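You operate a simulated robot arm through the tools that you are given. There is no shell and no other tool. Be economical: measure what you need, move in short steps, check, and stop when the job is done.

The job below is to be done with a simulated robot arm. You get a single attempt, and the scene is never put back.

JOB
Fetch the white ring nut and set it on top of the roll of grey tape on the top of the valve bench. Put the grey round patch on the top of the patch press bench away on the top of the narrow wooden bench. Take the tall orange cup and leave it on the top of the low bench. Take the oval black patch on the top of the patch press bench and put it away on the top of the repair bench. Put the yellow eyelet tube on the open end of the short boat's floor. Take the grey strip with three holes and leave it on the top of the valve bench. Take the black ring patch from the yellow tray on the strip table and leave it on the top of the pump bench. Fetch the round black patch and set it on the top of the patch press bench. Stack the black valve labelled "59" from the top of the pump bench on top of the black valve labelled "62". Take the white block on the top of the pump bench and put it away in the grey tray on the strip table. Stack the round grey patch marked "29" from the top of the small table by the grey tubes on top of the round grey patch labelled "27". Press the green button two times. Lift the lid of the small green box open. Do these in any order. Set down upright: tall orange cup.

Only the result counts: the job must be done as asked and must still hold three seconds after the hand-in. Knocking over, shifting, dropping, spilling or breaking anything else fails it. Lids that push on must go on centred and level and be pressed home; caps that screw on are set level and turned clockwise until they are tight.

ROBOT AND FRAMES
A 7-joint arm with a fingered hand on a trunk, on a base that drives. Base frame: it is fixed to the floor where the robot stands at the start and does not move with it; the origin is under the middle of the robot, x ahead of it, y to its left, z up. Units: m, degrees, N and s.
With the tool pointing down near the work surface it reaches from about 0.1 to 0.58 m from the robot's upright axis, wherever it stands. Its first joint turns from -115.0 to 115.0 degrees. Places, roughly: black ring patch (9x9x3 cm) [-4.3, -0.3, 0.8]; black valve [-1.5, 2.75, 0.75]; green button [-2.8, 2.9, 1]; grey round patch (9x9x3 cm) [-0.8, 0.1, 0.8]; grey strip with three holes [-3.25, -0.25, 0.75]; grey tray on the strip table (20x18 cm) [-6.74, -0.2, 0.8]; lid of the small green box [-6.4, 0.8, 0.9]; open end of the short boat's floor [0.5, 2.9, 0.6]; oval black patch [-1.75, 0.25, 0.75]; roll of grey tape (10x10x5 cm) [0.3, -0.3, 0.8]; round black patch [-1.5, -2.25, 0.5]; round grey patch [-2.25, 2.75, 0.75]; tall orange cup (9x9x13 cm) [-1, 0.1, 0.9]; top of the low bench [-1.8, -2.1, 0.6]; top of the narrow wooden bench [-6.1, 0.8, 0.8]; top of the patch press bench [-1.3, -0.1, 0.8]; top of the pump bench [-1.2, 2.9, 0.8]; top of the repair bench [-7.1, 7, 0.8]; top of the valve bench [0.8, -0.1, 0.8]; white block (5x5x5 cm) [-1.8, 2.7, 0.8]; white ring nut (6x6x2 cm) [0.5, 0.2, 0.8]; yellow eyelet tube (5x5x12 cm) [-2.9, 0, 0.9]. Payload 3.1 kg.
The TCP is the grasp point between the finger pads, 0.022 m short of the fingertips. In the tool frame z runs along the fingers and y along their closing line. Largest opening 0.112 m; the body of the gripper starts 0.06 m behind the TCP. The gripper is a hand of 3 fingers: y runs from the thumb to the fingers, the wrist lies at [0, 0, -0.218] in the tool frame.
Orientation is that of the tool frame in the base frame, as a unit quaternion [w, x, y, z]. With the fingers straight down and closing along the base's y, the tool's x points along the base's -x, its y along +y and its z along -z.

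CONTROLS
- The arm moves only by the tool arm_command. Its argument "motion" is a list of rows, each an object of numbers (a shift or turn left out is 0): "x", "y", "z": the shift along the tool's x, y, z in m; "wx", "wy", "wz": the turn, a rotation vector about the tool's x, y, z in rad. In form: [{"x": .., "y": .., "z": .., "wx": .., "wy": .., "wz": ..}, ...]. A call has 1 to 8 rows; each row shifts and turns the commanded pose from where the row before left it, along the tool's axes as they then stand. Rows are played at 5 a second. More than 0.05 m and 8.6 degrees between two rows, and nothing of the call is played. Where a pose cannot be reached the arm comes as near as it can. A force on the tool above 40 N (or 10 N above the force at the start of the call, whichever is more), or a blocked arm, ends the call early, and 0.2 s more pass. In this call time passes only in rows, and 0.2 s behind the last. The reply holds the time, the measured pose of the TCP, the force on the tool along the base axes, the opening and the grip force, in the units named above and with some noise, with the torque about the TCP (base axes, N m) and any sound that the robot's microphone picked up, and new pictures: "pictures" is both (left out), scene, wrist or none.
- Cameras (640 x 400 px; columns grow to the right, rows downward): "scene" is now at [-0.0641, 0.0984, 1.5665]; the picture's right is [-1.00, 0.04, -0.00], its down [0.03, 0.93, -0.36] and it looks along [-0.01, -0.36, -0.93] (base axes); focal length 214 px, centre (320, 200). "wrist" rides on the gripper at [0.066, 0.003, -0.08] in the tool frame; the picture's right is [-0.05, 1.00, 0.00], its down [-0.77, -0.04, -0.64] and it looks along [-0.64, -0.03, 0.77] (tool axes); focal length 275 px, centre (320, 200). There is no depth. A picture from a camera that has moved, and an enlarged one, comes with that camera's place and axes in the base frame and with its lens.
- lift_body(by): slides the trunk up (or, below 0, down) by that many m; the arm and the scene camera ride with it, the base frame stays. It gives what a move gives, with no picture.
- base_move(legs): drives the robot by 1 to 6 legs, each [ahead, left, turn to the left] in m, m and degrees, along the robot's own axes; the way and the turn of a leg run together, so that a leg with both is an arc; at most 1.5 m and 180 degrees a leg. The arm and the cameras ride along, it lands a little off, and it stops where it bumps. It gives what a move gives, and a new picture of the scene camera.
- move_fingers(finger1, finger2, thumb_bend): sets how far each is bent, from 0 (flat) to 100 (curled in); at 30 the hand is open as for a grip, at 70 the pads meet at the TCP. One left out holds its place. A second passes; each finger stops where it meets its share of the squeeze, and holds until it gets a number again. It is the only way to open and close the hand. It gives what a move gives, with no picture; readings hold the bend of each and the force on the fingers (four entries, about 0 where the hand has none), thumb and palm.
- head_to(pan, tilt): turns the head with the scene camera to pan (to the left, within 155 degrees either way) and tilt (down, from -29 to 69), counted from straight ahead of the robot. It gives what a move gives, and a new picture of the scene camera.
- inspect(camera, box): a new picture of the part [left, top, right, bottom] of that camera's present view, enlarged. The clock stands still meanwhile.
- close_job(): hands the job in; it is judged then, once.

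Work in short steps. Places have to be worked out from the pictures, the camera data and where the tool is seen: move nearer, look again, correct. Check each grasp and each placing, and mend what went wrong. You have 567 turns and 360 pictures in all, those below and enlarged ones among them. Open the gripper and draw the arm clear of the work before you hand the job in, unless the task says otherwise; then end with one line.

The tools are called after ">>>" as name(argument=value, ...) on one line, values as JSON. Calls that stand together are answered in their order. arm_command: Moves the arm, as the interface text tells. Its arguments: {"type":"object","properties":{"motion":{"type":"array","items":{"type":"object","properties":{"x":{"type":"number"},"y":{"type":"number"},"z":{"type":"number"},"wx":{"type":"number"},"wy":{"type":"number"},"wz":{"type":"number"}}}},"pictures":{"type":"string","enum":["both","scene","wrist","none"]}},"required":["motion"]} The other tools are called the same way: lift_body (by) slides the trunk up or down; move_fingers (finger1, finger2, thumb_bend) moves the fingers one by one; base_move (legs) drives the base; head_to (pan, tilt) turns the head that bears the scene camera; inspect (camera, box) takes an enlarged picture of a part of a camera's view; close_job () hands the job in.

At the start:

```text
time: 0.0
eef_pos: [-0.0533, 0.2931, 1.1067]
ee_rot: [0.0, 0.001, 1.0, 0.0]
contact_force: [-0.6, 0.1, -0.4]
ft_torque: [0.02, -0.01, 0.01]
width: 0.1119
grasp_force: 0.1
shape: jaw
bend: [30.0, 30.0, 30.0]
finger forces: [0.0, 0.0, 0.0, 0.0, 0.0, 0.0]
trunk travel left (down, up): [-0.725, 0.265]
robot x, y, heading: [-0.0002, 0.0011, 0.1]
head pan, tilt: [-92.0, 68.8]
```

scene: 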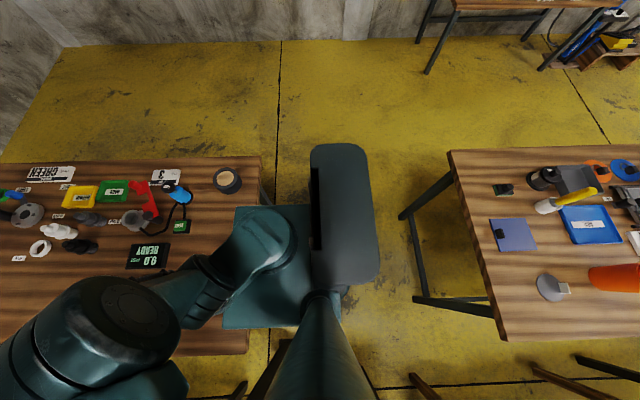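
wrist: 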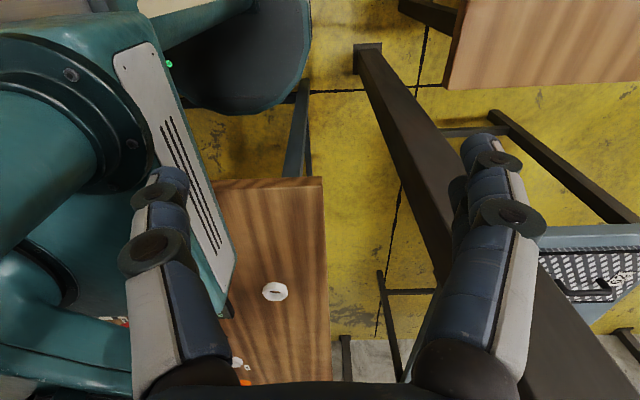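

The wrist view puts the white nut near (0.50, 0.15), on the valve bench. I'll move the hand toward it, keeping it high.

>>> arm_command(motion=[{"x": -0.048, "y": -0.012}, {"x": -0.048, "y": -0.012}, {"x": -0.048, "y": -0.012}, {"x": -0.048, "y": -0.012}, {"x": -0.048, "y": -0.012}, {"x": -0.048, "y": -0.012}, {"x": -0.048, "y": -0.012}, {"x": -0.048, "y": -0.012}], pictures="both")

>>> head_to(pan=0, tilt=50)

```text
time: 1.8
eef_pos: [0.3317, 0.1978, 1.1074]
ee_rot: [0.0, 0.0, 1.0, 0.0]
contact_force: [-0.1, 0.4, -1.2]
ft_torque: [-0.01, 0.03, -0.02]
width: 0.1123
grasp_force: 0.0
shape: jaw
bend: [30.0, 30.0, 30.0]
finger forces: [0.0, 0.0, 0.0, 0.1, 0.0, 0.0]
trunk travel left (down, up): [-0.725, 0.265]
robot x, y, heading: [0.0026, -0.0046, 0.3]
head pan, tilt: [-92.0, 68.8]
camera scene: at [-0.0625, 0.0981, 1.5666], right [-1.0, 0.04, 0.0], down [0.03, 0.93, -0.36], along [-0.01, -0.36, -0.93], focal length 214 px, centre (320, 200)
camera wrist: at [0.2671, 0.2006, 1.1884], right [0.05, 1.0, 0.0], down [0.77, -0.04, 0.64], along [0.63, -0.03, -0.77], focal length 275 px, centre (320, 200)
```

scene: 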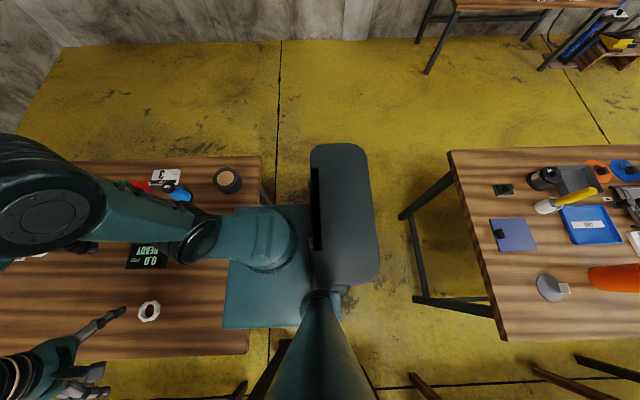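
wrist: 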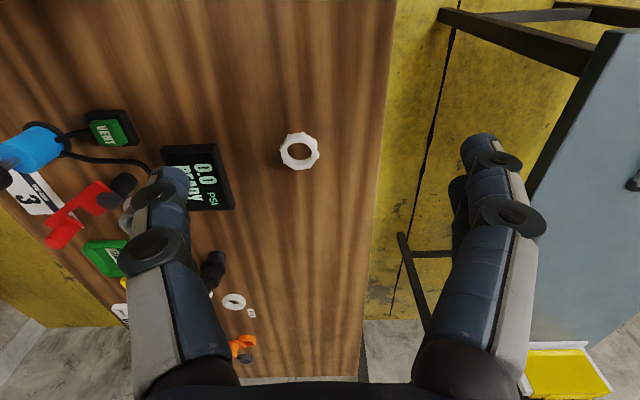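

```text
time: 3.5
eef_pos: [0.3302, 0.198, 1.1086]
ee_rot: [-0.001, 0.0, 1.0, 0.0]
contact_force: [-0.2, 0.0, 0.7]
ft_torque: [0.02, -0.02, 0.02]
width: 0.1119
grasp_force: 0.0
shape: jaw
bend: [30.0, 30.0, 30.0]
finger forces: [0.1, 0.0, 0.0, 0.1, 0.0, 0.0]
trunk travel left (down, up): [-0.725, 0.265]
robot x, y, heading: [0.0003, -0.0005, -0.1]
head pan, tilt: [0.0, 50.0]
camera scene: at [0.0151, 0.1542, 1.5885], right [0.0, -1.0, 0.0], down [-0.77, 0.0, -0.64], along [0.64, 0.0, -0.77], focal length 214 px, centre (320, 200)
```

scene: 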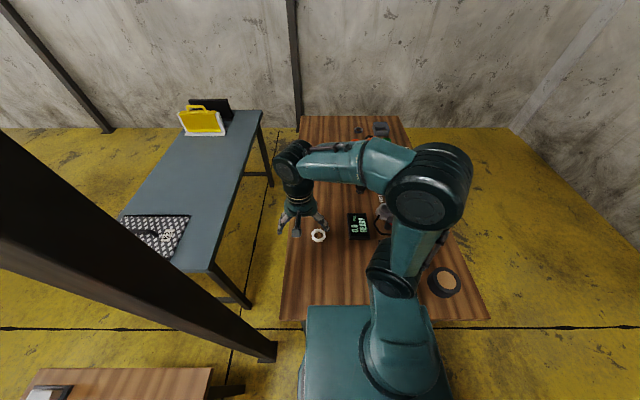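

The nut is near (0.495, 0.158), z about 0.79. I'll move above it and come down to about z 0.90.

>>> arm_command(motion=[{"x": -0.041, "y": -0.01}, {"x": -0.041, "y": -0.01}, {"x": -0.041, "y": -0.01}, {"x": -0.042, "y": -0.01}, {"z": 0.05}, {"z": 0.05}, {"z": 0.05}, {"z": 0.05}], pictures="wrist")

```text
time: 5.3
eef_pos: [0.4967, 0.1577, 0.9064]
ee_rot: [0.0, 0.001, 1.0, -0.001]
contact_force: [0.7, -0.2, 0.6]
ft_torque: [0.01, 0.04, -0.04]
width: 0.1118
grasp_force: 0.2
shape: jaw
bend: [30.0, 30.0, 30.0]
finger forces: [0.0, 0.1, 0.1, 0.0, 0.0, 0.0]
trunk travel left (down, up): [-0.725, 0.265]
robot x, y, heading: [-0.0031, -0.0024, 0.3]
head pan, tilt: [0.0, 50.0]
camera wrist: at [0.4313, 0.161, 0.9873], right [0.05, 1.0, 0.0], down [0.77, -0.04, 0.64], along [0.63, -0.03, -0.77], focal length 275 px, centre (320, 200)
```

wrist: 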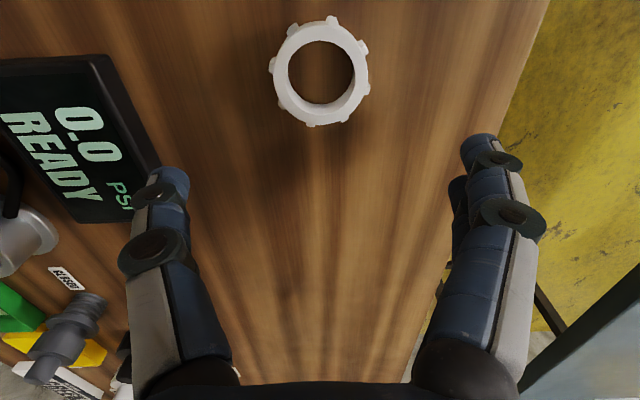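

The nut triangulates to (0.478, 0.158) with its top near 0.805. I'll align and come down until just above the table.

>>> arm_command(motion=[{"x": 0.018}, {"z": 0.04}, {"z": 0.03}, {"z": 0.01}], pictures="wrist")

```text
time: 6.3
eef_pos: [0.4776, 0.1571, 0.8265]
ee_rot: [0.0, 0.001, 1.0, 0.0]
contact_force: [0.3, -0.5, 0.2]
ft_torque: [-0.01, -0.01, -0.03]
width: 0.1118
grasp_force: 0.1
shape: jaw
bend: [30.0, 30.0, 30.0]
finger forces: [0.1, 0.0, 0.1, 0.0, 0.0, 0.0]
trunk travel left (down, up): [-0.725, 0.265]
robot x, y, heading: [-0.0, -0.0035, -0.1]
head pan, tilt: [0.0, 50.0]
camera wrist: at [0.4132, 0.1608, 0.9067], right [0.05, 1.0, 0.0], down [0.77, -0.04, 0.64], along [0.63, -0.03, -0.77], focal length 275 px, centre (320, 200)
```

wrist: 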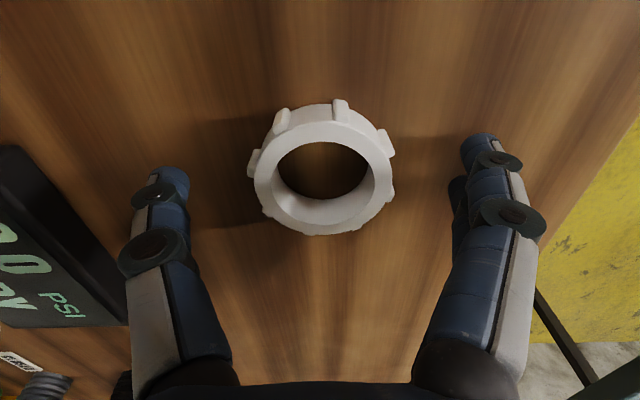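

It is well centred. I'll go down in small guarded steps to just off the table.

>>> arm_command(motion=[{"z": 0.005}, {"z": 0.005}, {"z": 0.005}, {"z": 0.005}, {"z": 0.005}], pictures="wrist")

```text
time: 7.0
eef_pos: [0.4789, 0.1586, 0.8189]
ee_rot: [0.006, 0.0, 1.0, 0.003]
contact_force: [-5.2, -2.4, 31.4]
ft_torque: [0.23, 0.18, 0.16]
width: 0.1116
grasp_force: 0.1
shape: jaw
bend: [30.0, 30.0, 29.0]
finger forces: [11.0, 7.0, 0.0, 0.0, 13.7, 0.0]
trunk travel left (down, up): [-0.725, 0.265]
robot x, y, heading: [-0.0011, -0.0004, 0.1]
head pan, tilt: [0.0, 50.0]
stopped in row 3: the force on the tool passed its limit at 48 N (the readings are from after the stop); the commanded pose is now the measured one
camera wrist: at [0.4122, 0.1606, 0.8986], right [0.05, 1.0, 0.01], down [0.76, -0.04, 0.65], along [0.64, -0.02, -0.76], focal length 275 px, centre (320, 200)
```

wrist: 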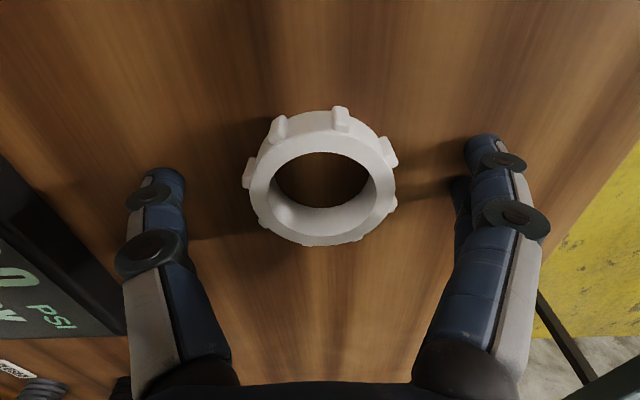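

The table top is at z of about 0.80, so the tool touches at TCP 0.82. I'll back off 3 mm and close.

>>> arm_command(motion=[{"z": -0.005}], pictures="none")

>>> move_fingers(finger1=70, finger2=70, thumb_bend=70)

>>> arm_command(motion=[{"z": -0.03}, {"z": -0.03}], pictures="both")

```text
time: 7.4
eef_pos: [0.4796, 0.1579, 0.8198]
ee_rot: [0.004, 0.0, 1.0, 0.002]
contact_force: [-3.0, -1.6, 4.2]
ft_torque: [0.05, 0.05, 0.04]
width: 0.1119
grasp_force: 0.0
shape: jaw
bend: [30.0, 30.0, 29.0]
finger forces: [1.4, 1.3, 0.0, 0.1, 1.4, 0.0]
trunk travel left (down, up): [-0.725, 0.265]
robot x, y, heading: [-0.0014, 0.0001, -0.1]
head pan, tilt: [0.0, 50.0]
```

```text
time: 7.9
eef_pos: [0.481, 0.1601, 0.8264]
ee_rot: [0.011, 0.0, 1.0, 0.005]
contact_force: [-4.1, -1.4, 41.5]
ft_torque: [-0.57, 0.28, -0.12]
width: 0.0485
grasp_force: 35.1
shape: fingers
bend: [60.0, 60.0, 61.0]
finger forces: [17.9, 11.8, 0.0, 0.0, 40.8, 0.0]
trunk travel left (down, up): [-0.725, 0.265]
robot x, y, heading: [-0.0035, 0.0003, 0.1]
head pan, tilt: [0.0, 50.0]
stopped: the force on the tool passed its limit at 46 N (the readings are from after the stop); the commanded pose is now the measured one
```

```text
time: 8.5
eef_pos: [0.4838, 0.1591, 0.8835]
ee_rot: [0.007, 0.0, 1.0, 0.004]
contact_force: [-0.2, 0.9, -0.6]
ft_torque: [0.01, -0.02, -0.01]
width: 0.0478
grasp_force: 17.1
shape: fingers
bend: [60.0, 59.0, 61.0]
finger forces: [8.4, 9.7, 0.1, 0.1, 16.8, 0.0]
trunk travel left (down, up): [-0.725, 0.265]
robot x, y, heading: [-0.0019, 0.0015, -0.1]
head pan, tilt: [0.0, 50.0]
camera scene: at [0.0145, 0.154, 1.5883], right [0.0, -1.0, 0.0], down [-0.77, 0.0, -0.64], along [0.64, 0.0, -0.77], focal length 214 px, centre (320, 200)
camera wrist: at [0.4163, 0.1625, 0.9624], right [0.05, 1.0, 0.01], down [0.76, -0.04, 0.65], along [0.65, -0.02, -0.76], focal length 275 px, centre (320, 200)
```

scene: 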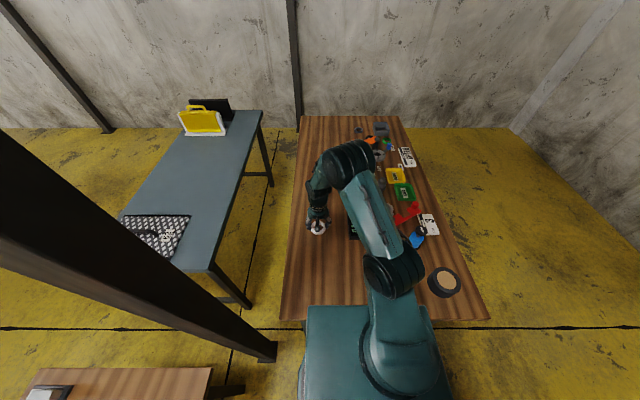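
wrist: 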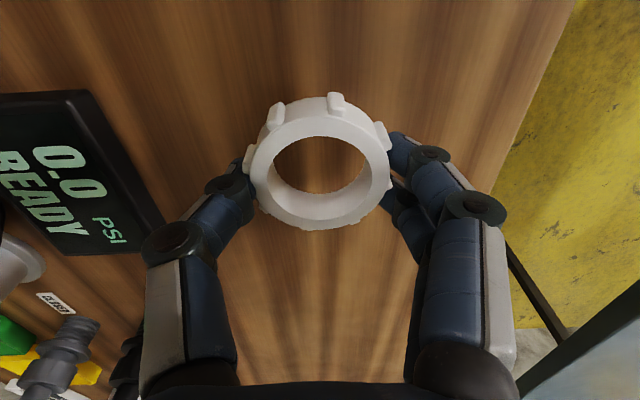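

The nut is held. I'll lift it and carry it toward the tape roll near (0.29, -0.30).

>>> arm_command(motion=[{"z": -0.045}, {"z": -0.045}, {"x": 0.012, "y": -0.047}, {"x": 0.012, "y": -0.047}, {"x": 0.012, "y": -0.047}, {"x": 0.012, "y": -0.047}, {"x": 0.012, "y": -0.047}, {"x": 0.012, "y": -0.047}], pictures="none")

>>> arm_command(motion=[{"x": 0.012, "y": -0.047}, {"x": 0.012, "y": -0.047}], pictures="both")

```text
time: 10.3
eef_pos: [0.4088, -0.1246, 0.9694]
ee_rot: [0.008, 0.001, 1.0, 0.005]
contact_force: [-0.9, -0.6, -0.7]
ft_torque: [-0.02, -0.01, 0.03]
width: 0.0474
grasp_force: 17.0
shape: fingers
bend: [60.0, 59.0, 61.0]
finger forces: [8.2, 9.7, 0.1, 0.0, 16.8, 0.0]
trunk travel left (down, up): [-0.725, 0.265]
robot x, y, heading: [0.0009, 0.0005, -0.0]
head pan, tilt: [0.0, 50.0]
```

```text
time: 10.9
eef_pos: [0.3846, -0.219, 0.9672]
ee_rot: [0.008, 0.0, 1.0, 0.004]
contact_force: [-0.7, -1.0, -0.1]
ft_torque: [-0.01, 0.01, 0.02]
width: 0.0474
grasp_force: 17.7
shape: fingers
bend: [60.0, 59.0, 61.0]
finger forces: [8.3, 9.6, 0.0, 0.0, 16.7, 0.0]
trunk travel left (down, up): [-0.725, 0.265]
robot x, y, heading: [-0.0027, -0.0007, -0.1]
head pan, tilt: [0.0, 50.0]
camera scene: at [0.0149, 0.1533, 1.5886], right [0.0, -1.0, 0.0], down [-0.77, 0.0, -0.64], along [0.64, 0.0, -0.77], focal length 214 px, centre (320, 200)
camera wrist: at [0.3186, -0.2147, 1.0471], right [0.05, 1.0, 0.01], down [0.76, -0.04, 0.65], along [0.65, -0.02, -0.76], focal length 275 px, centre (320, 200)
```

scene: 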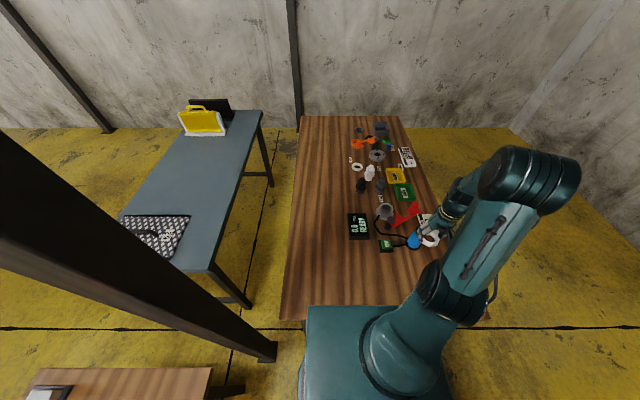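
wrist: 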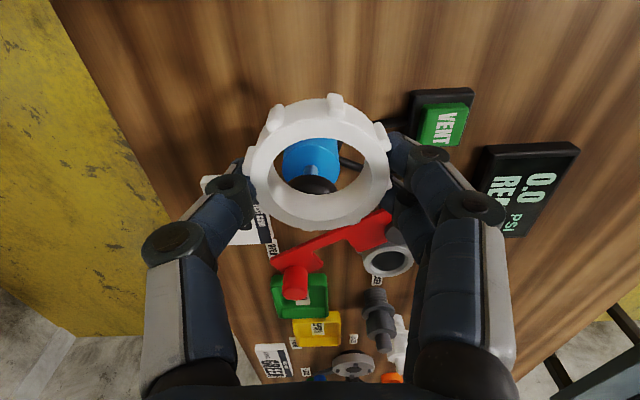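

From two views the tape roll is near (0.27, -0.275), top about 0.85. I'll move over it, nut bottom still high.

>>> arm_command(motion=[{"x": 0.038, "y": -0.018}, {"x": 0.038, "y": -0.018}, {"x": 0.038, "y": -0.018}], pictures="both")

>>> inspect(camera="scene", box=[380, 220, 540, 320])

```text
time: 11.7
eef_pos: [0.2687, -0.2726, 0.9652]
ee_rot: [0.008, 0.0, 1.0, 0.005]
contact_force: [-0.2, -0.1, -0.4]
ft_torque: [0.01, 0.0, -0.02]
width: 0.0471
grasp_force: 17.5
shape: fingers
bend: [60.0, 59.0, 61.0]
finger forces: [8.2, 9.7, 0.1, 0.1, 16.7, 0.1]
trunk travel left (down, up): [-0.725, 0.265]
robot x, y, heading: [-0.0014, 0.0019, -0.2]
head pan, tilt: [0.0, 50.0]
camera scene: at [0.013, 0.1529, 1.5886], right [0.0, -1.0, 0.0], down [-0.77, 0.0, -0.64], along [0.64, 0.0, -0.77], focal length 214 px, centre (320, 200)
camera wrist: at [0.2025, -0.269, 1.045], right [0.05, 1.0, 0.01], down [0.76, -0.04, 0.65], along [0.65, -0.02, -0.76], focal length 275 px, centre (320, 200)
```

scene: 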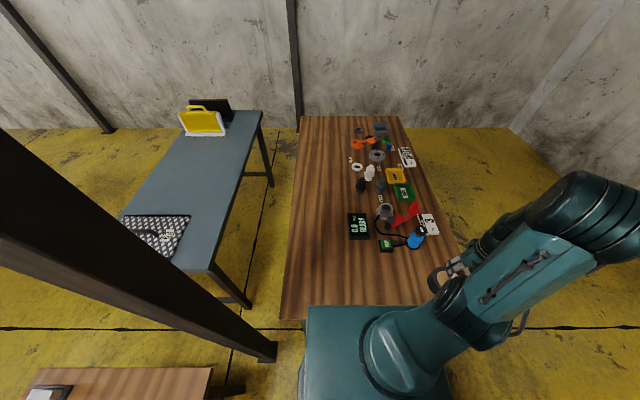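
wrist: 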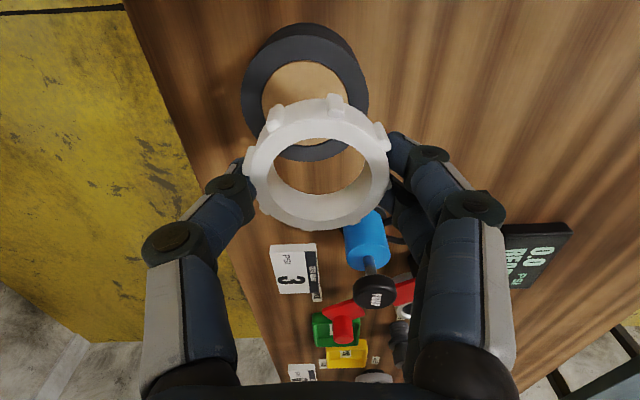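

```text
4.00 times, centred on (460, 270) of scene
camera zoom: at [0.013, 0.1529, 1.5886], right [0.0, -1.0, 0.0], down [-0.77, 0.0, -0.64], along [0.64, 0.0, -0.77], focal length 858 px, centre (-240, -80)
```

zoom: 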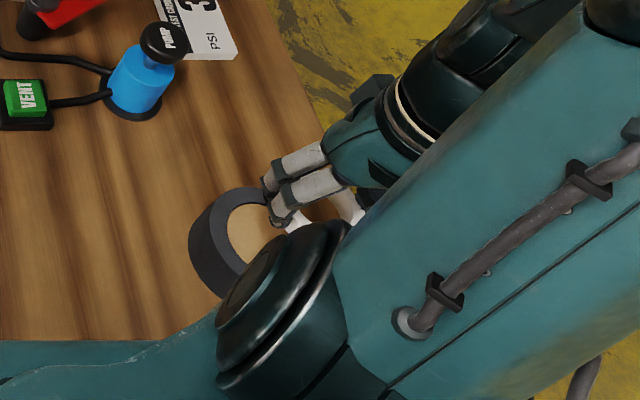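

The tape centre comes out at about (0.271, -0.280). I want to see whether its core is filled before lowering.

>>> inspect(camera="wrist", box=[224, 10, 384, 110])

```text
4.00 times, centred on (304, 60) of wrist
camera zoom: at [0.2025, -0.269, 1.045], right [0.05, 1.0, 0.01], down [0.76, -0.04, 0.65], along [0.65, -0.02, -0.76], focal length 1101 px, centre (384, 760)
```

zoom: 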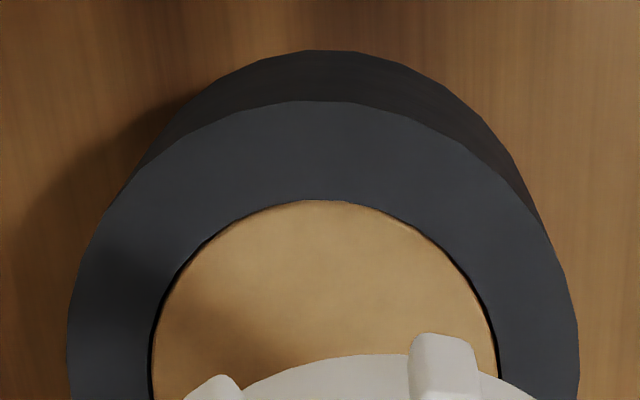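

The core is solid and level with the rim, so the nut can rest there. I'll centre it and lower with the force guard.

>>> arm_command(motion=[{"x": -0.005, "y": -0.008}, {"z": 0.04}, {"z": 0.035}, {"z": 0.005}, {"z": 0.004}, {"z": 0.004}, {"z": 0.003}], pictures="wrist")

```text
time: 13.3
eef_pos: [0.2767, -0.2768, 0.8757]
ee_rot: [0.01, 0.0, 1.0, 0.002]
contact_force: [1.4, -0.7, 30.7]
ft_torque: [0.35, 0.07, -0.06]
width: 0.047
grasp_force: 33.3
shape: fingers
bend: [61.0, 60.0, 61.0]
finger forces: [20.8, 20.4, 0.1, 0.1, 25.6, 0.1]
trunk travel left (down, up): [-0.725, 0.265]
robot x, y, heading: [0.0003, -0.0001, 0.0]
head pan, tilt: [0.0, 50.0]
camera wrist: at [0.2106, -0.2747, 0.9557], right [0.05, 1.0, 0.01], down [0.76, -0.04, 0.65], along [0.65, -0.03, -0.76], focal length 275 px, centre (320, 200)
```

wrist: 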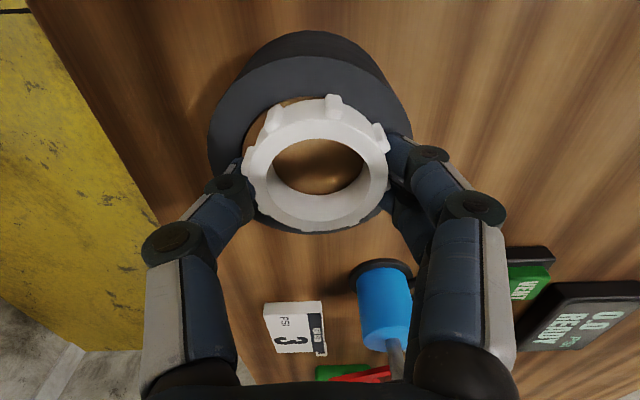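

There is contact on the tape with 30 N and the nut is near-centred. I'll ease off and release.

>>> arm_command(motion=[{"z": -0.002}], pictures="none")

>>> move_fingers(finger1=35, finger2=35, thumb_bend=35)

>>> arm_command(motion=[{"z": -0.04}, {"z": -0.05}, {"z": -0.05}, {"z": -0.05}], pictures="wrist")

```text
time: 13.7
eef_pos: [0.278, -0.2782, 0.8764]
ee_rot: [0.009, 0.0, 1.0, 0.003]
contact_force: [2.0, -1.1, 8.8]
ft_torque: [-0.09, -0.06, 0.04]
width: 0.0471
grasp_force: 22.4
shape: fingers
bend: [61.0, 60.0, 61.0]
finger forces: [10.0, 12.3, 0.0, 0.1, 21.7, 0.1]
trunk travel left (down, up): [-0.725, 0.265]
robot x, y, heading: [0.0009, 0.0014, 0.2]
head pan, tilt: [0.0, 50.0]
```

```text
time: 14.7
eef_pos: [0.277, -0.2771, 0.8767]
ee_rot: [0.007, 0.0, 1.0, 0.005]
contact_force: [-0.4, -0.6, 0.3]
ft_torque: [-0.01, -0.02, -0.01]
width: 0.0972
grasp_force: 0.0
shape: fingers
bend: [35.0, 35.0, 35.0]
finger forces: [0.1, 0.1, 0.1, 0.0, 0.0, 0.1]
trunk travel left (down, up): [-0.725, 0.265]
robot x, y, heading: [-0.0004, 0.0016, 0.1]
head pan, tilt: [0.0, 50.0]
```

```text
time: 15.7
eef_pos: [0.2749, -0.2787, 1.0683]
ee_rot: [0.008, -0.001, 1.0, 0.004]
contact_force: [-1.1, 0.2, -0.5]
ft_torque: [-0.01, -0.06, -0.02]
width: 0.0974
grasp_force: 0.1
shape: fingers
bend: [35.0, 35.0, 35.0]
finger forces: [0.0, 0.0, 0.0, 0.0, 0.0, 0.1]
trunk travel left (down, up): [-0.725, 0.265]
robot x, y, heading: [0.0002, -0.002, -0.1]
head pan, tilt: [0.0, 50.0]
camera wrist: at [0.2075, -0.276, 1.1479], right [0.05, 1.0, 0.01], down [0.76, -0.04, 0.65], along [0.65, -0.02, -0.76], focal length 275 px, centre (320, 200)
```

wrist: 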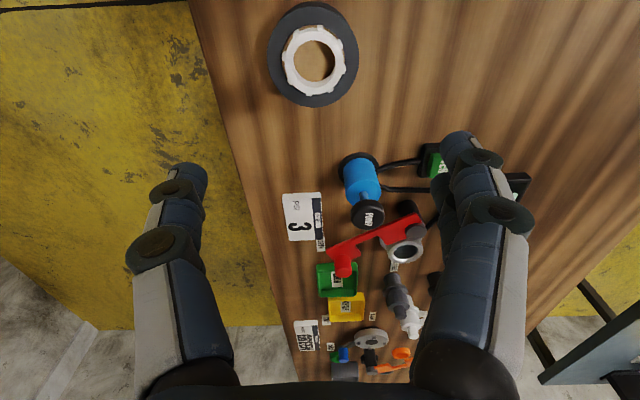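

The nut sits on the tape. Now I'll survey the surroundings with the head to plan the drives.

>>> head_to(pan=90, tilt=30)

>>> head_to(pan=145, tilt=25)

>>> head_to(pan=-150, tilt=25)

>>> head_to(pan=-95, tilt=30)

```text
time: 17.4
eef_pos: [0.2738, -0.2794, 1.0674]
ee_rot: [0.008, 0.0, 1.0, 0.004]
contact_force: [0.9, 0.2, 0.3]
ft_torque: [-0.02, 0.0, -0.04]
width: 0.0974
grasp_force: 0.0
shape: fingers
bend: [35.0, 35.0, 35.0]
finger forces: [0.0, 0.0, 0.0, 0.1, 0.0, 0.0]
trunk travel left (down, up): [-0.725, 0.265]
robot x, y, heading: [0.0023, -0.0028, 0.1]
head pan, tilt: [90.0, 30.0]
camera scene: at [-0.0618, 0.2445, 1.618], right [1.0, 0.0, 0.0], down [0.0, -0.5, -0.87], along [0.0, 0.87, -0.5], focal length 214 px, centre (320, 200)
```

scene: 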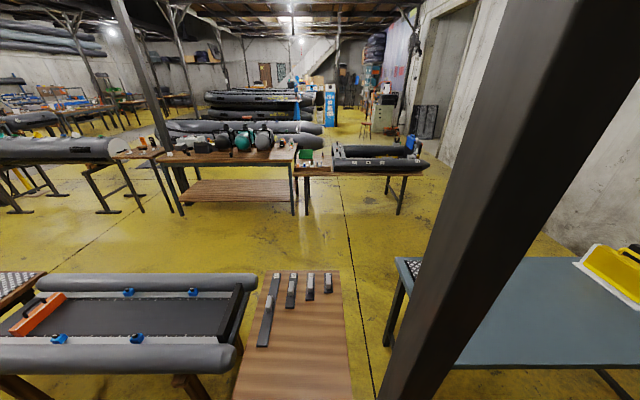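

```text
time: 18.6
eef_pos: [0.2743, -0.2788, 1.0672]
ee_rot: [0.008, 0.0, 1.0, 0.005]
contact_force: [0.2, -0.5, 0.6]
ft_torque: [-0.04, 0.01, -0.02]
width: 0.0975
grasp_force: 0.1
shape: fingers
bend: [35.0, 35.0, 35.0]
finger forces: [0.1, 0.1, 0.0, 0.1, 0.1, 0.0]
trunk travel left (down, up): [-0.725, 0.265]
robot x, y, heading: [-0.0001, -0.0025, -0.2]
head pan, tilt: [145.0, 25.0]
camera scene: at [-0.1373, 0.207, 1.626], right [0.57, 0.82, 0.0], down [0.35, -0.24, -0.91], along [-0.74, 0.52, -0.42], focal length 214 px, centre (320, 200)
```

scene: 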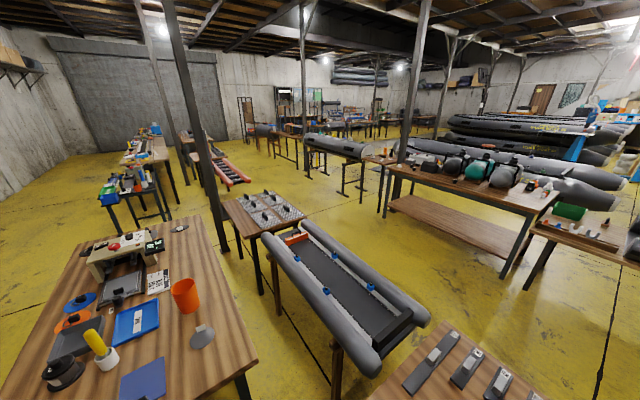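

```text
time: 22.6
eef_pos: [0.2747, -0.2791, 1.0669]
ee_rot: [0.008, 0.0, 1.0, 0.004]
contact_force: [0.7, 0.9, 0.4]
ft_torque: [-0.01, -0.01, -0.02]
width: 0.0974
grasp_force: 0.1
shape: fingers
bend: [35.0, 35.0, 35.0]
finger forces: [0.1, 0.1, 0.1, 0.1, 0.0, 0.0]
trunk travel left (down, up): [-0.725, 0.265]
robot x, y, heading: [-0.0001, -0.0018, -0.2]
head pan, tilt: [-150.0, 25.0]
camera scene: at [-0.1416, 0.108, 1.626], right [-0.5, 0.87, 0.0], down [0.37, 0.21, -0.91], along [-0.78, -0.45, -0.42], focal length 214 px, centre (320, 200)
```

scene: 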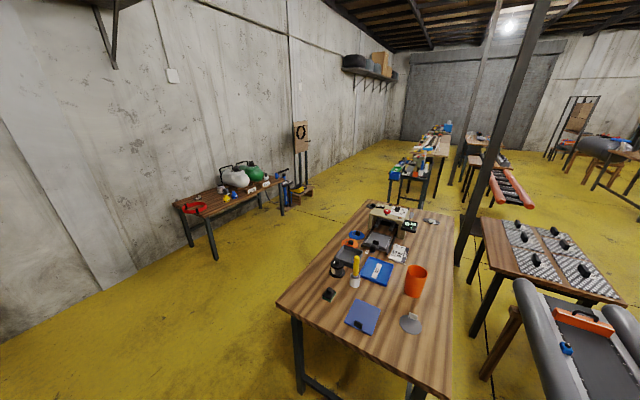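

```text
time: 23.9
eef_pos: [0.2739, -0.2803, 1.0677]
ee_rot: [0.008, 0.0, 1.0, 0.005]
contact_force: [0.0, -0.3, -0.5]
ft_torque: [0.0, 0.0, 0.0]
width: 0.0975
grasp_force: 0.0
shape: fingers
bend: [35.0, 35.0, 35.0]
finger forces: [0.0, 0.0, 0.0, 0.0, 0.0, 0.0]
trunk travel left (down, up): [-0.725, 0.265]
robot x, y, heading: [0.0002, -0.0002, 0.1]
head pan, tilt: [-95.0, 30.0]
camera scene: at [-0.0699, 0.064, 1.618], right [-1.0, 0.09, 0.0], down [0.04, 0.5, -0.87], along [-0.08, -0.86, -0.5], focal length 214 px, centre (320, 200)
```

scene: 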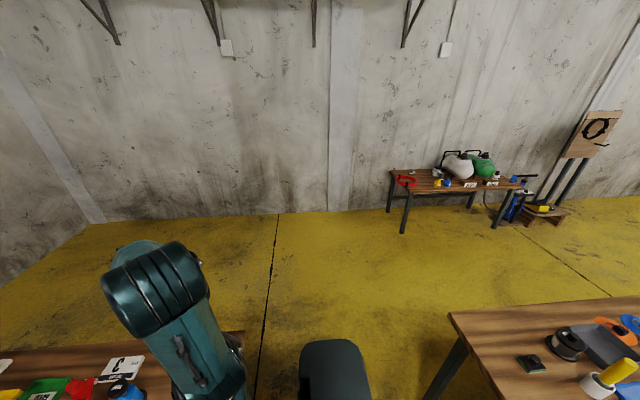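

The layout is clear: I can go south of the bench row. I'll strafe south out of the gap, turn to face south, then look at the patch press bench from there.

>>> base_move(legs=[[0, -0.9, 0], [0, 0, -90]])

>>> head_to(pan=-100, tilt=35)

>>> head_to(pan=-40, tilt=30)

```text
time: 26.3
eef_pos: [0.248, -0.5503, 1.0682]
ee_rot: [0.007, -0.058, 0.998, 0.006]
contact_force: [0.5, -0.5, 1.1]
ft_torque: [0.04, -0.05, -0.03]
width: 0.0974
grasp_force: 0.1
shape: fingers
bend: [35.0, 35.0, 35.0]
finger forces: [0.0, 0.0, 0.0, 0.0, 0.0, 0.0]
trunk travel left (down, up): [-0.725, 0.265]
robot x, y, heading: [-0.0565, -0.3049, 6.4]
head pan, tilt: [-95.0, 30.0]
stopped in leg 1: the robot was blocked; the commanded pose is now the measured one
camera scene: at [-0.133, -0.2549, 1.6182], right [-1.0, -0.02, 0.0], down [-0.01, 0.5, -0.86], along [0.02, -0.86, -0.5], focal length 214 px, centre (320, 200)
```

scene: 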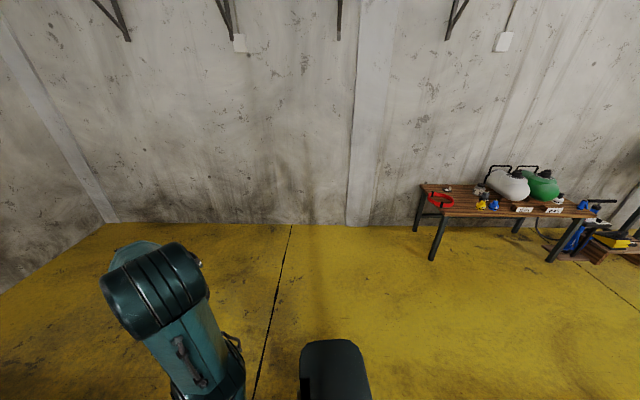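

```text
time: 26.9
eef_pos: [0.2512, -0.5467, 1.0683]
ee_rot: [0.007, -0.058, 0.998, 0.003]
contact_force: [-0.3, -0.1, 0.4]
ft_torque: [0.0, -0.04, -0.01]
width: 0.0974
grasp_force: 0.0
shape: fingers
bend: [35.0, 35.0, 35.0]
finger forces: [0.1, 0.1, 0.1, 0.0, 0.0, 0.0]
trunk travel left (down, up): [-0.725, 0.265]
robot x, y, heading: [-0.0562, -0.3007, 6.1]
head pan, tilt: [-100.0, 35.0]
camera scene: at [-0.1397, -0.2453, 1.6103], right [-1.0, 0.06, 0.0], down [0.04, 0.57, -0.82], along [-0.05, -0.82, -0.57], focal length 214 px, centre (320, 200)
```

scene: 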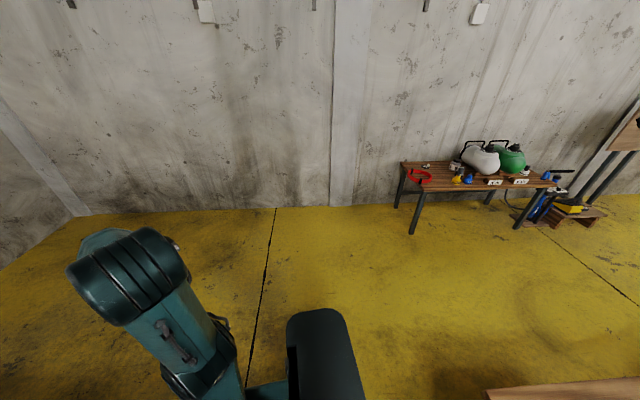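

```text
time: 28.2
eef_pos: [0.2503, -0.5472, 1.0676]
ee_rot: [0.007, -0.058, 0.998, 0.003]
contact_force: [0.5, 0.2, 0.1]
ft_torque: [0.02, 0.0, 0.01]
width: 0.0975
grasp_force: 0.0
shape: fingers
bend: [35.0, 35.0, 35.0]
finger forces: [0.0, 0.1, 0.0, 0.1, 0.0, 0.0]
trunk travel left (down, up): [-0.725, 0.265]
robot x, y, heading: [-0.0534, -0.302, 6.1]
head pan, tilt: [-40.0, 30.0]
camera scene: at [-0.0588, -0.2072, 1.618], right [-0.55, -0.83, 0.0], down [-0.42, 0.28, -0.87], along [0.72, -0.48, -0.5], focal length 214 px, centre (320, 200)
```

scene: 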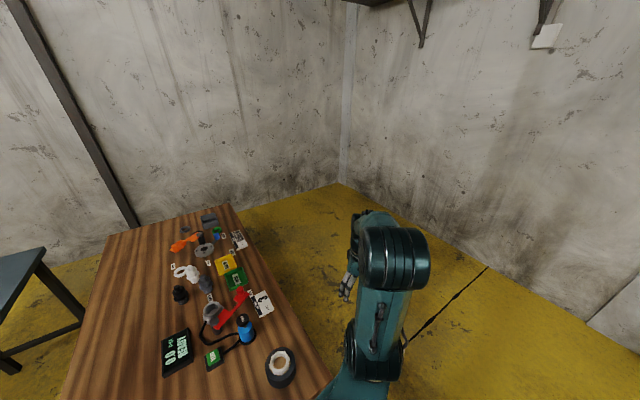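

The base caught the bench leg on the way, but nothing on the bench moved. I'll back into the middle of the gap, straighten, then strafe out.

>>> base_move(legs=[[-0.18, 0.03, 0], [0, 0, -6.1], [0, -0.65, 0]])

```text
time: 33.5
eef_pos: [0.0428, -1.2211, 1.0681]
ee_rot: [0.007, -0.003, 1.0, 0.003]
contact_force: [-0.6, 0.3, 0.6]
ft_torque: [-0.03, -0.01, -0.01]
width: 0.0976
grasp_force: 0.0
shape: fingers
bend: [35.0, 35.0, 35.0]
finger forces: [0.0, 0.1, 0.1, 0.1, 0.0, 0.1]
trunk travel left (down, up): [-0.725, 0.265]
robot x, y, heading: [-0.2356, -0.945, 0.3]
head pan, tilt: [-40.0, 30.0]
camera scene: at [-0.2277, -0.8499, 1.618], right [-0.64, -0.77, 0.0], down [-0.38, 0.32, -0.87], along [0.66, -0.55, -0.5], focal length 214 px, centre (320, 200)
```

scene: 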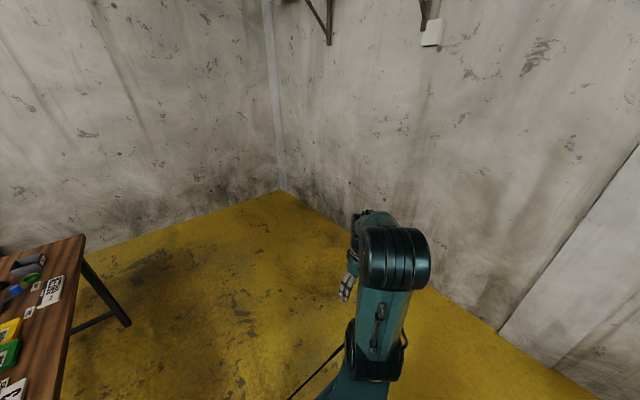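

Clear of the benches now. I'll turn to face south and look at the patch press bench.

>>> base_move(legs=[[0, 0, -90]])

>>> head_to(pan=-135, tilt=35)

```text
time: 37.7
eef_pos: [-0.5033, -1.2285, 1.0677]
ee_rot: [0.006, 0.696, 0.718, -0.003]
contact_force: [0.1, -0.2, 0.2]
ft_torque: [-0.02, 0.0, 0.01]
width: 0.0977
grasp_force: 0.1
shape: fingers
bend: [35.0, 35.0, 35.0]
finger forces: [0.0, 0.1, 0.1, 0.0, 0.0, 0.0]
trunk travel left (down, up): [-0.725, 0.265]
robot x, y, heading: [-0.2379, -0.9443, -88.5]
head pan, tilt: [-40.0, 30.0]
camera scene: at [-0.1419, -0.951, 1.618], right [-0.78, 0.62, 0.0], down [0.31, 0.39, -0.87], along [-0.54, -0.68, -0.5], focal length 214 px, centre (320, 200)
```

scene: 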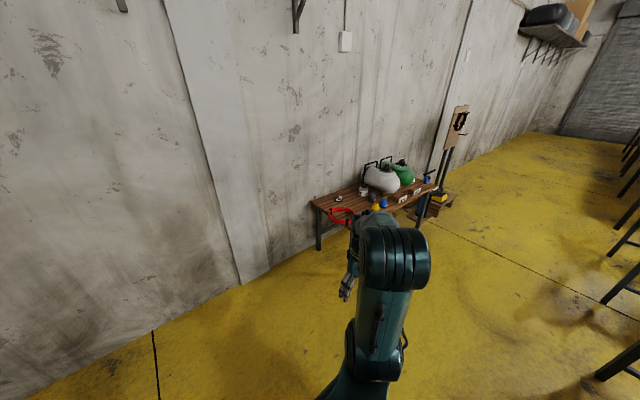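

```text
time: 39.4
eef_pos: [-0.5024, -1.2282, 1.0673]
ee_rot: [0.007, 0.697, 0.717, -0.003]
contact_force: [0.2, -0.6, -0.1]
ft_torque: [-0.03, 0.0, 0.01]
width: 0.0976
grasp_force: 0.1
shape: fingers
bend: [35.0, 35.0, 35.0]
finger forces: [0.0, 0.1, 0.0, 0.1, 0.0, 0.0]
trunk travel left (down, up): [-0.725, 0.265]
robot x, y, heading: [-0.2372, -0.945, -88.4]
head pan, tilt: [-135.0, 35.0]
camera scene: at [-0.1495, -0.8196, 1.6102], right [0.69, 0.73, 0.0], down [0.42, -0.39, -0.82], along [-0.59, 0.56, -0.57], focal length 214 px, centre (320, 200)
```

scene: 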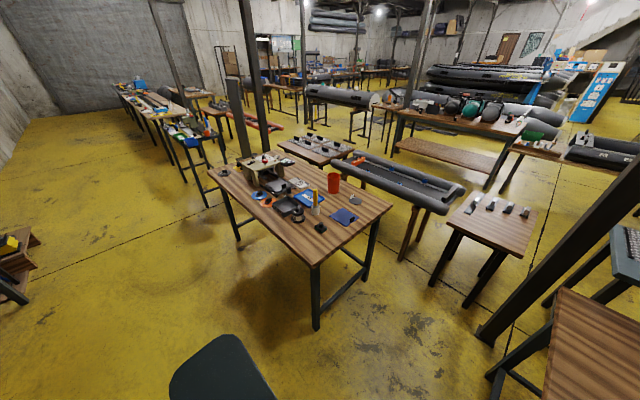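

Patch press bench spans x -1.89..-0.62, y -0.4..0.3, with the cup near (-1.02, 0.14) and the grey patch near (-0.83, 0.165). I'll back into the gap beside its east end.

>>> base_move(legs=[[0, -0.06, -1.6], [-1.04, 0, 0], [0, -0.13, 0]])

>>> head_to(pan=-95, tilt=45)

```text
time: 46.2
eef_pos: [-0.6992, -0.1905, 1.0676]
ee_rot: [0.008, 0.706, 0.708, -0.003]
contact_force: [1.0, 0.5, -1.5]
ft_torque: [-0.03, -0.02, 0.0]
width: 0.0975
grasp_force: 0.1
shape: fingers
bend: [35.0, 35.0, 35.0]
finger forces: [0.0, 0.0, 0.1, 0.1, 0.1, 0.0]
trunk travel left (down, up): [-0.725, 0.265]
robot x, y, heading: [-0.4196, 0.0844, -89.9]
head pan, tilt: [-135.0, 35.0]
camera scene: at [-0.3346, 0.208, 1.6103], right [0.71, 0.71, 0.0], down [0.41, -0.41, -0.82], along [-0.58, 0.58, -0.57], focal length 214 px, centre (320, 200)
```

scene: 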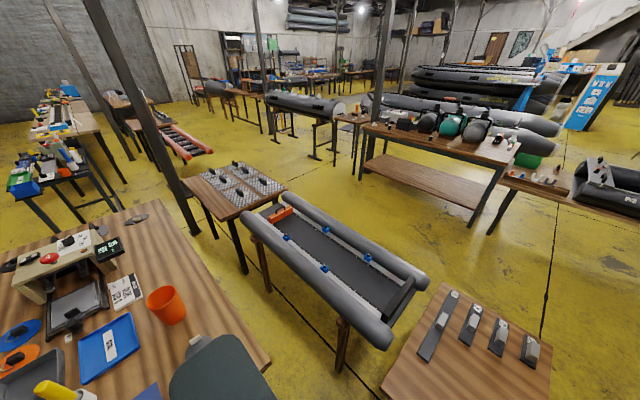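

```text
time: 47.2
eef_pos: [-0.6992, -0.1921, 1.0673]
ee_rot: [0.008, 0.707, 0.707, -0.004]
contact_force: [0.5, 0.1, -0.2]
ft_torque: [0.01, 0.01, -0.05]
width: 0.0976
grasp_force: 0.1
shape: fingers
bend: [35.0, 35.0, 35.0]
finger forces: [0.0, 0.0, 0.0, 0.1, 0.0, 0.1]
trunk travel left (down, up): [-0.725, 0.265]
robot x, y, heading: [-0.4236, 0.0876, -90.1]
head pan, tilt: [-95.0, 45.0]
camera scene: at [-0.3525, 0.1529, 1.5954], right [0.09, 1.0, 0.0], down [0.7, -0.06, -0.71], along [-0.7, 0.06, -0.71], focal length 214 px, centre (320, 200)
```

scene: 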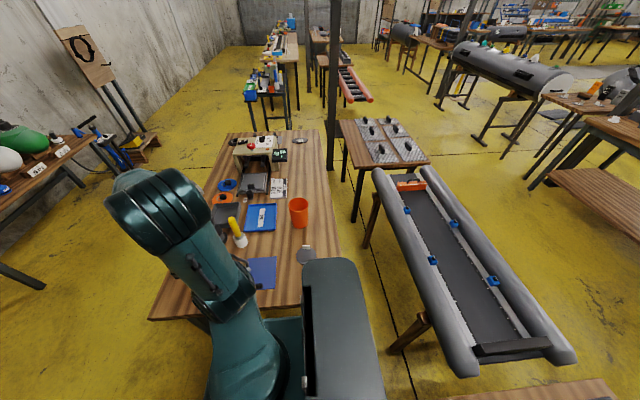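

Cup centre is near (-0.995, 0.12). I'll strafe 4 cm closer, open the hand wide and bring it above the cup.

>>> base_move(legs=[[0, -0.04, 0]])

>>> move_fingers(finger1=25, finger2=25, thumb_bend=25)

>>> arm_command(motion=[{"x": 0.038, "y": -0.029}, {"x": 0.038, "y": -0.029}, {"x": 0.038, "y": -0.029}, {"x": 0.038, "y": -0.029}, {"x": 0.038, "y": -0.029}, {"x": 0.038, "y": -0.029}, {"x": 0.038, "y": -0.029}, {"x": 0.038, "y": -0.029}], pictures="wrist")

```text
time: 48.2
eef_pos: [-0.7161, -0.19, 1.0682]
ee_rot: [0.007, 0.715, 0.699, -0.003]
contact_force: [-0.7, 0.6, -0.1]
ft_torque: [0.03, -0.02, 0.01]
width: 0.0979
grasp_force: 0.1
shape: fingers
bend: [35.0, 35.0, 35.0]
finger forces: [0.1, 0.1, 0.0, 0.0, 0.1, 0.0]
trunk travel left (down, up): [-0.725, 0.265]
robot x, y, heading: [-0.4298, 0.081, -91.6]
head pan, tilt: [-95.0, 45.0]
stopped in leg 1: the robot was blocked; the commanded pose is now the measured one
camera scene: at [-0.3615, 0.1443, 1.5954], right [0.11, 0.99, 0.0], down [0.7, -0.08, -0.71], along [-0.7, 0.08, -0.71], focal length 214 px, centre (320, 200)
```

scene: 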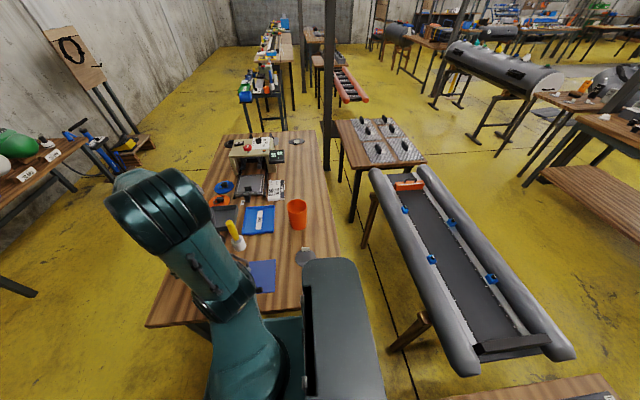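

```text
time: 49.2
eef_pos: [-0.7172, -0.1902, 1.0688]
ee_rot: [0.008, 0.715, 0.699, -0.004]
contact_force: [-0.2, 0.5, -0.8]
ft_torque: [0.03, -0.01, -0.02]
width: 0.1202
grasp_force: 0.1
shape: fingers
bend: [25.0, 25.0, 25.0]
finger forces: [0.0, 0.0, 0.0, 0.0, 0.0, 0.0]
trunk travel left (down, up): [-0.725, 0.265]
robot x, y, heading: [-0.4324, 0.0779, -91.4]
head pan, tilt: [-95.0, 45.0]
```

```text
time: 51.0
eef_pos: [-0.9355, 0.0439, 1.0586]
ee_rot: [0.001, 0.721, 0.693, 0.001]
contact_force: [-0.1, 1.0, -0.4]
ft_torque: [-0.02, 0.0, -0.01]
width: 0.1202
grasp_force: 0.1
shape: fingers
bend: [25.0, 25.0, 25.0]
finger forces: [0.1, 0.0, 0.1, 0.0, 0.0, 0.1]
out of reach, approached as far as the arm can: row 6, 7, 8
trunk travel left (down, up): [-0.725, 0.265]
robot x, y, heading: [-0.432, 0.0793, -91.6]
head pan, tilt: [-95.0, 45.0]
camera wrist: at [-0.9298, 0.1099, 1.1393], right [1.0, -0.09, 0.0], down [-0.07, -0.77, 0.64], along [-0.05, -0.63, -0.77], focal length 275 px, centre (320, 200)
```

wrist: 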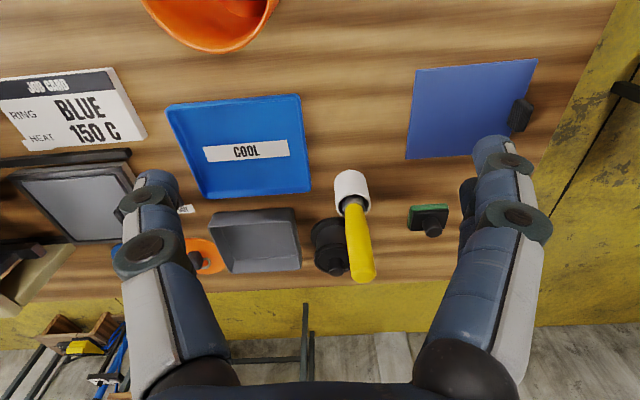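

The base can't get closer, and reach is limited by my height. Raising the trunk puts the shoulder level with the wrist, so I'll lift 0.12 m (TCP rises too), then extend lower.

>>> lift_body(by=0.12)

>>> arm_command(motion=[{"z": 0.05}, {"z": 0.05}, {"z": 0.05}, {"z": 0.02}], pictures="wrist")

```text
time: 52.5
eef_pos: [-0.9353, 0.0408, 1.1787]
ee_rot: [0.001, 0.721, 0.693, 0.002]
contact_force: [-0.3, -1.4, -0.8]
ft_torque: [0.01, 0.02, -0.04]
width: 0.1203
grasp_force: 0.1
shape: fingers
bend: [25.0, 25.0, 25.0]
finger forces: [0.0, 0.1, 0.0, 0.1, 0.0, 0.1]
trunk travel left (down, up): [-0.845, 0.145]
robot x, y, heading: [-0.4325, 0.0769, -91.6]
head pan, tilt: [-95.0, 45.0]
```

```text
time: 53.5
eef_pos: [-0.9344, 0.0418, 1.01]
ee_rot: [0.001, 0.721, 0.692, 0.001]
contact_force: [0.5, 0.3, 0.0]
ft_torque: [-0.01, 0.0, -0.01]
width: 0.1203
grasp_force: 0.1
shape: fingers
bend: [25.0, 25.0, 25.0]
finger forces: [0.0, 0.0, 0.0, 0.0, 0.0, 0.0]
trunk travel left (down, up): [-0.845, 0.145]
robot x, y, heading: [-0.4338, 0.0805, -91.5]
head pan, tilt: [-95.0, 45.0]
camera wrist: at [-0.9281, 0.1085, 1.0896], right [1.0, -0.09, 0.0], down [-0.07, -0.77, 0.63], along [-0.05, -0.63, -0.77], focal length 275 px, centre (320, 200)
```

wrist: 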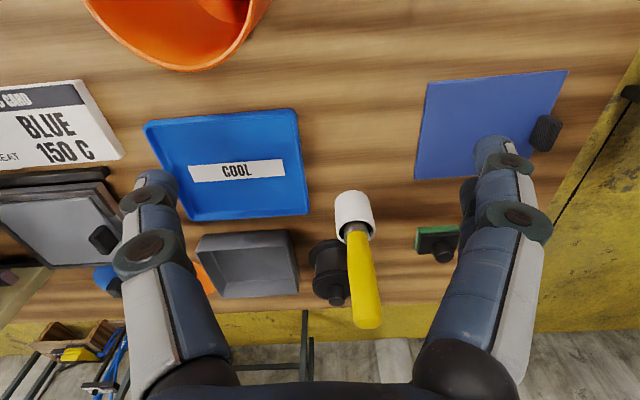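

The cup rim puts its centre at about (-0.998, 0.12). I'll move over it at the same height and check.

>>> arm_command(motion=[{"x": 0.025, "y": -0.022}, {"x": 0.025, "y": -0.022}, {"x": 0.025, "y": -0.023}], pictures="wrist")

>>> inspect(camera="scene", box=[240, 160, 400, 260])

```text
time: 54.3
eef_pos: [-0.9542, 0.0541, 1.0086]
ee_rot: [-0.006, 0.724, 0.69, 0.007]
contact_force: [-0.3, -0.1, 0.4]
ft_torque: [0.0, -0.01, -0.02]
width: 0.1204
grasp_force: 0.1
shape: fingers
bend: [25.0, 25.0, 25.0]
finger forces: [0.0, 0.1, 0.0, 0.1, 0.0, 0.1]
out of reach, approached as far as the arm can: row 1, 2, 3
trunk travel left (down, up): [-0.845, 0.145]
robot x, y, heading: [-0.4334, 0.0775, -91.4]
head pan, tilt: [-95.0, 45.0]
camera wrist: at [-0.9468, 0.1196, 1.0898], right [1.0, -0.1, 0.0], down [-0.08, -0.78, 0.62], along [-0.06, -0.62, -0.78], focal length 275 px, centre (320, 200)
```

wrist: 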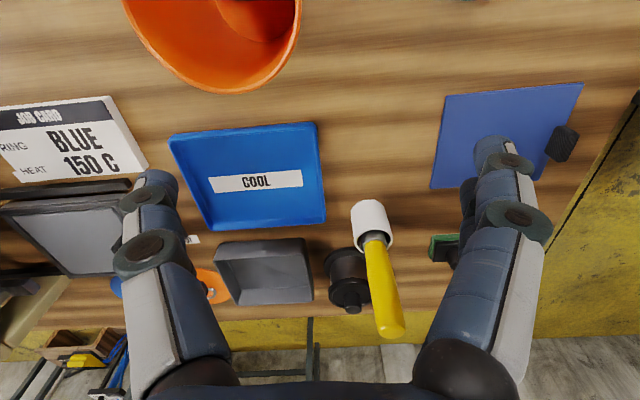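

```text
4.00 times, centred on (320, 210) of scene
camera zoom: at [-0.3626, 0.1458, 1.7154], right [0.11, 0.99, 0.0], down [0.7, -0.08, -0.71], along [-0.7, 0.08, -0.71], focal length 858 px, centre (320, 160)
```

zoom: 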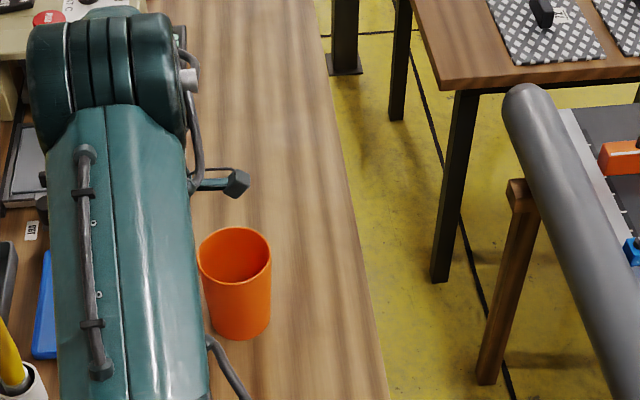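

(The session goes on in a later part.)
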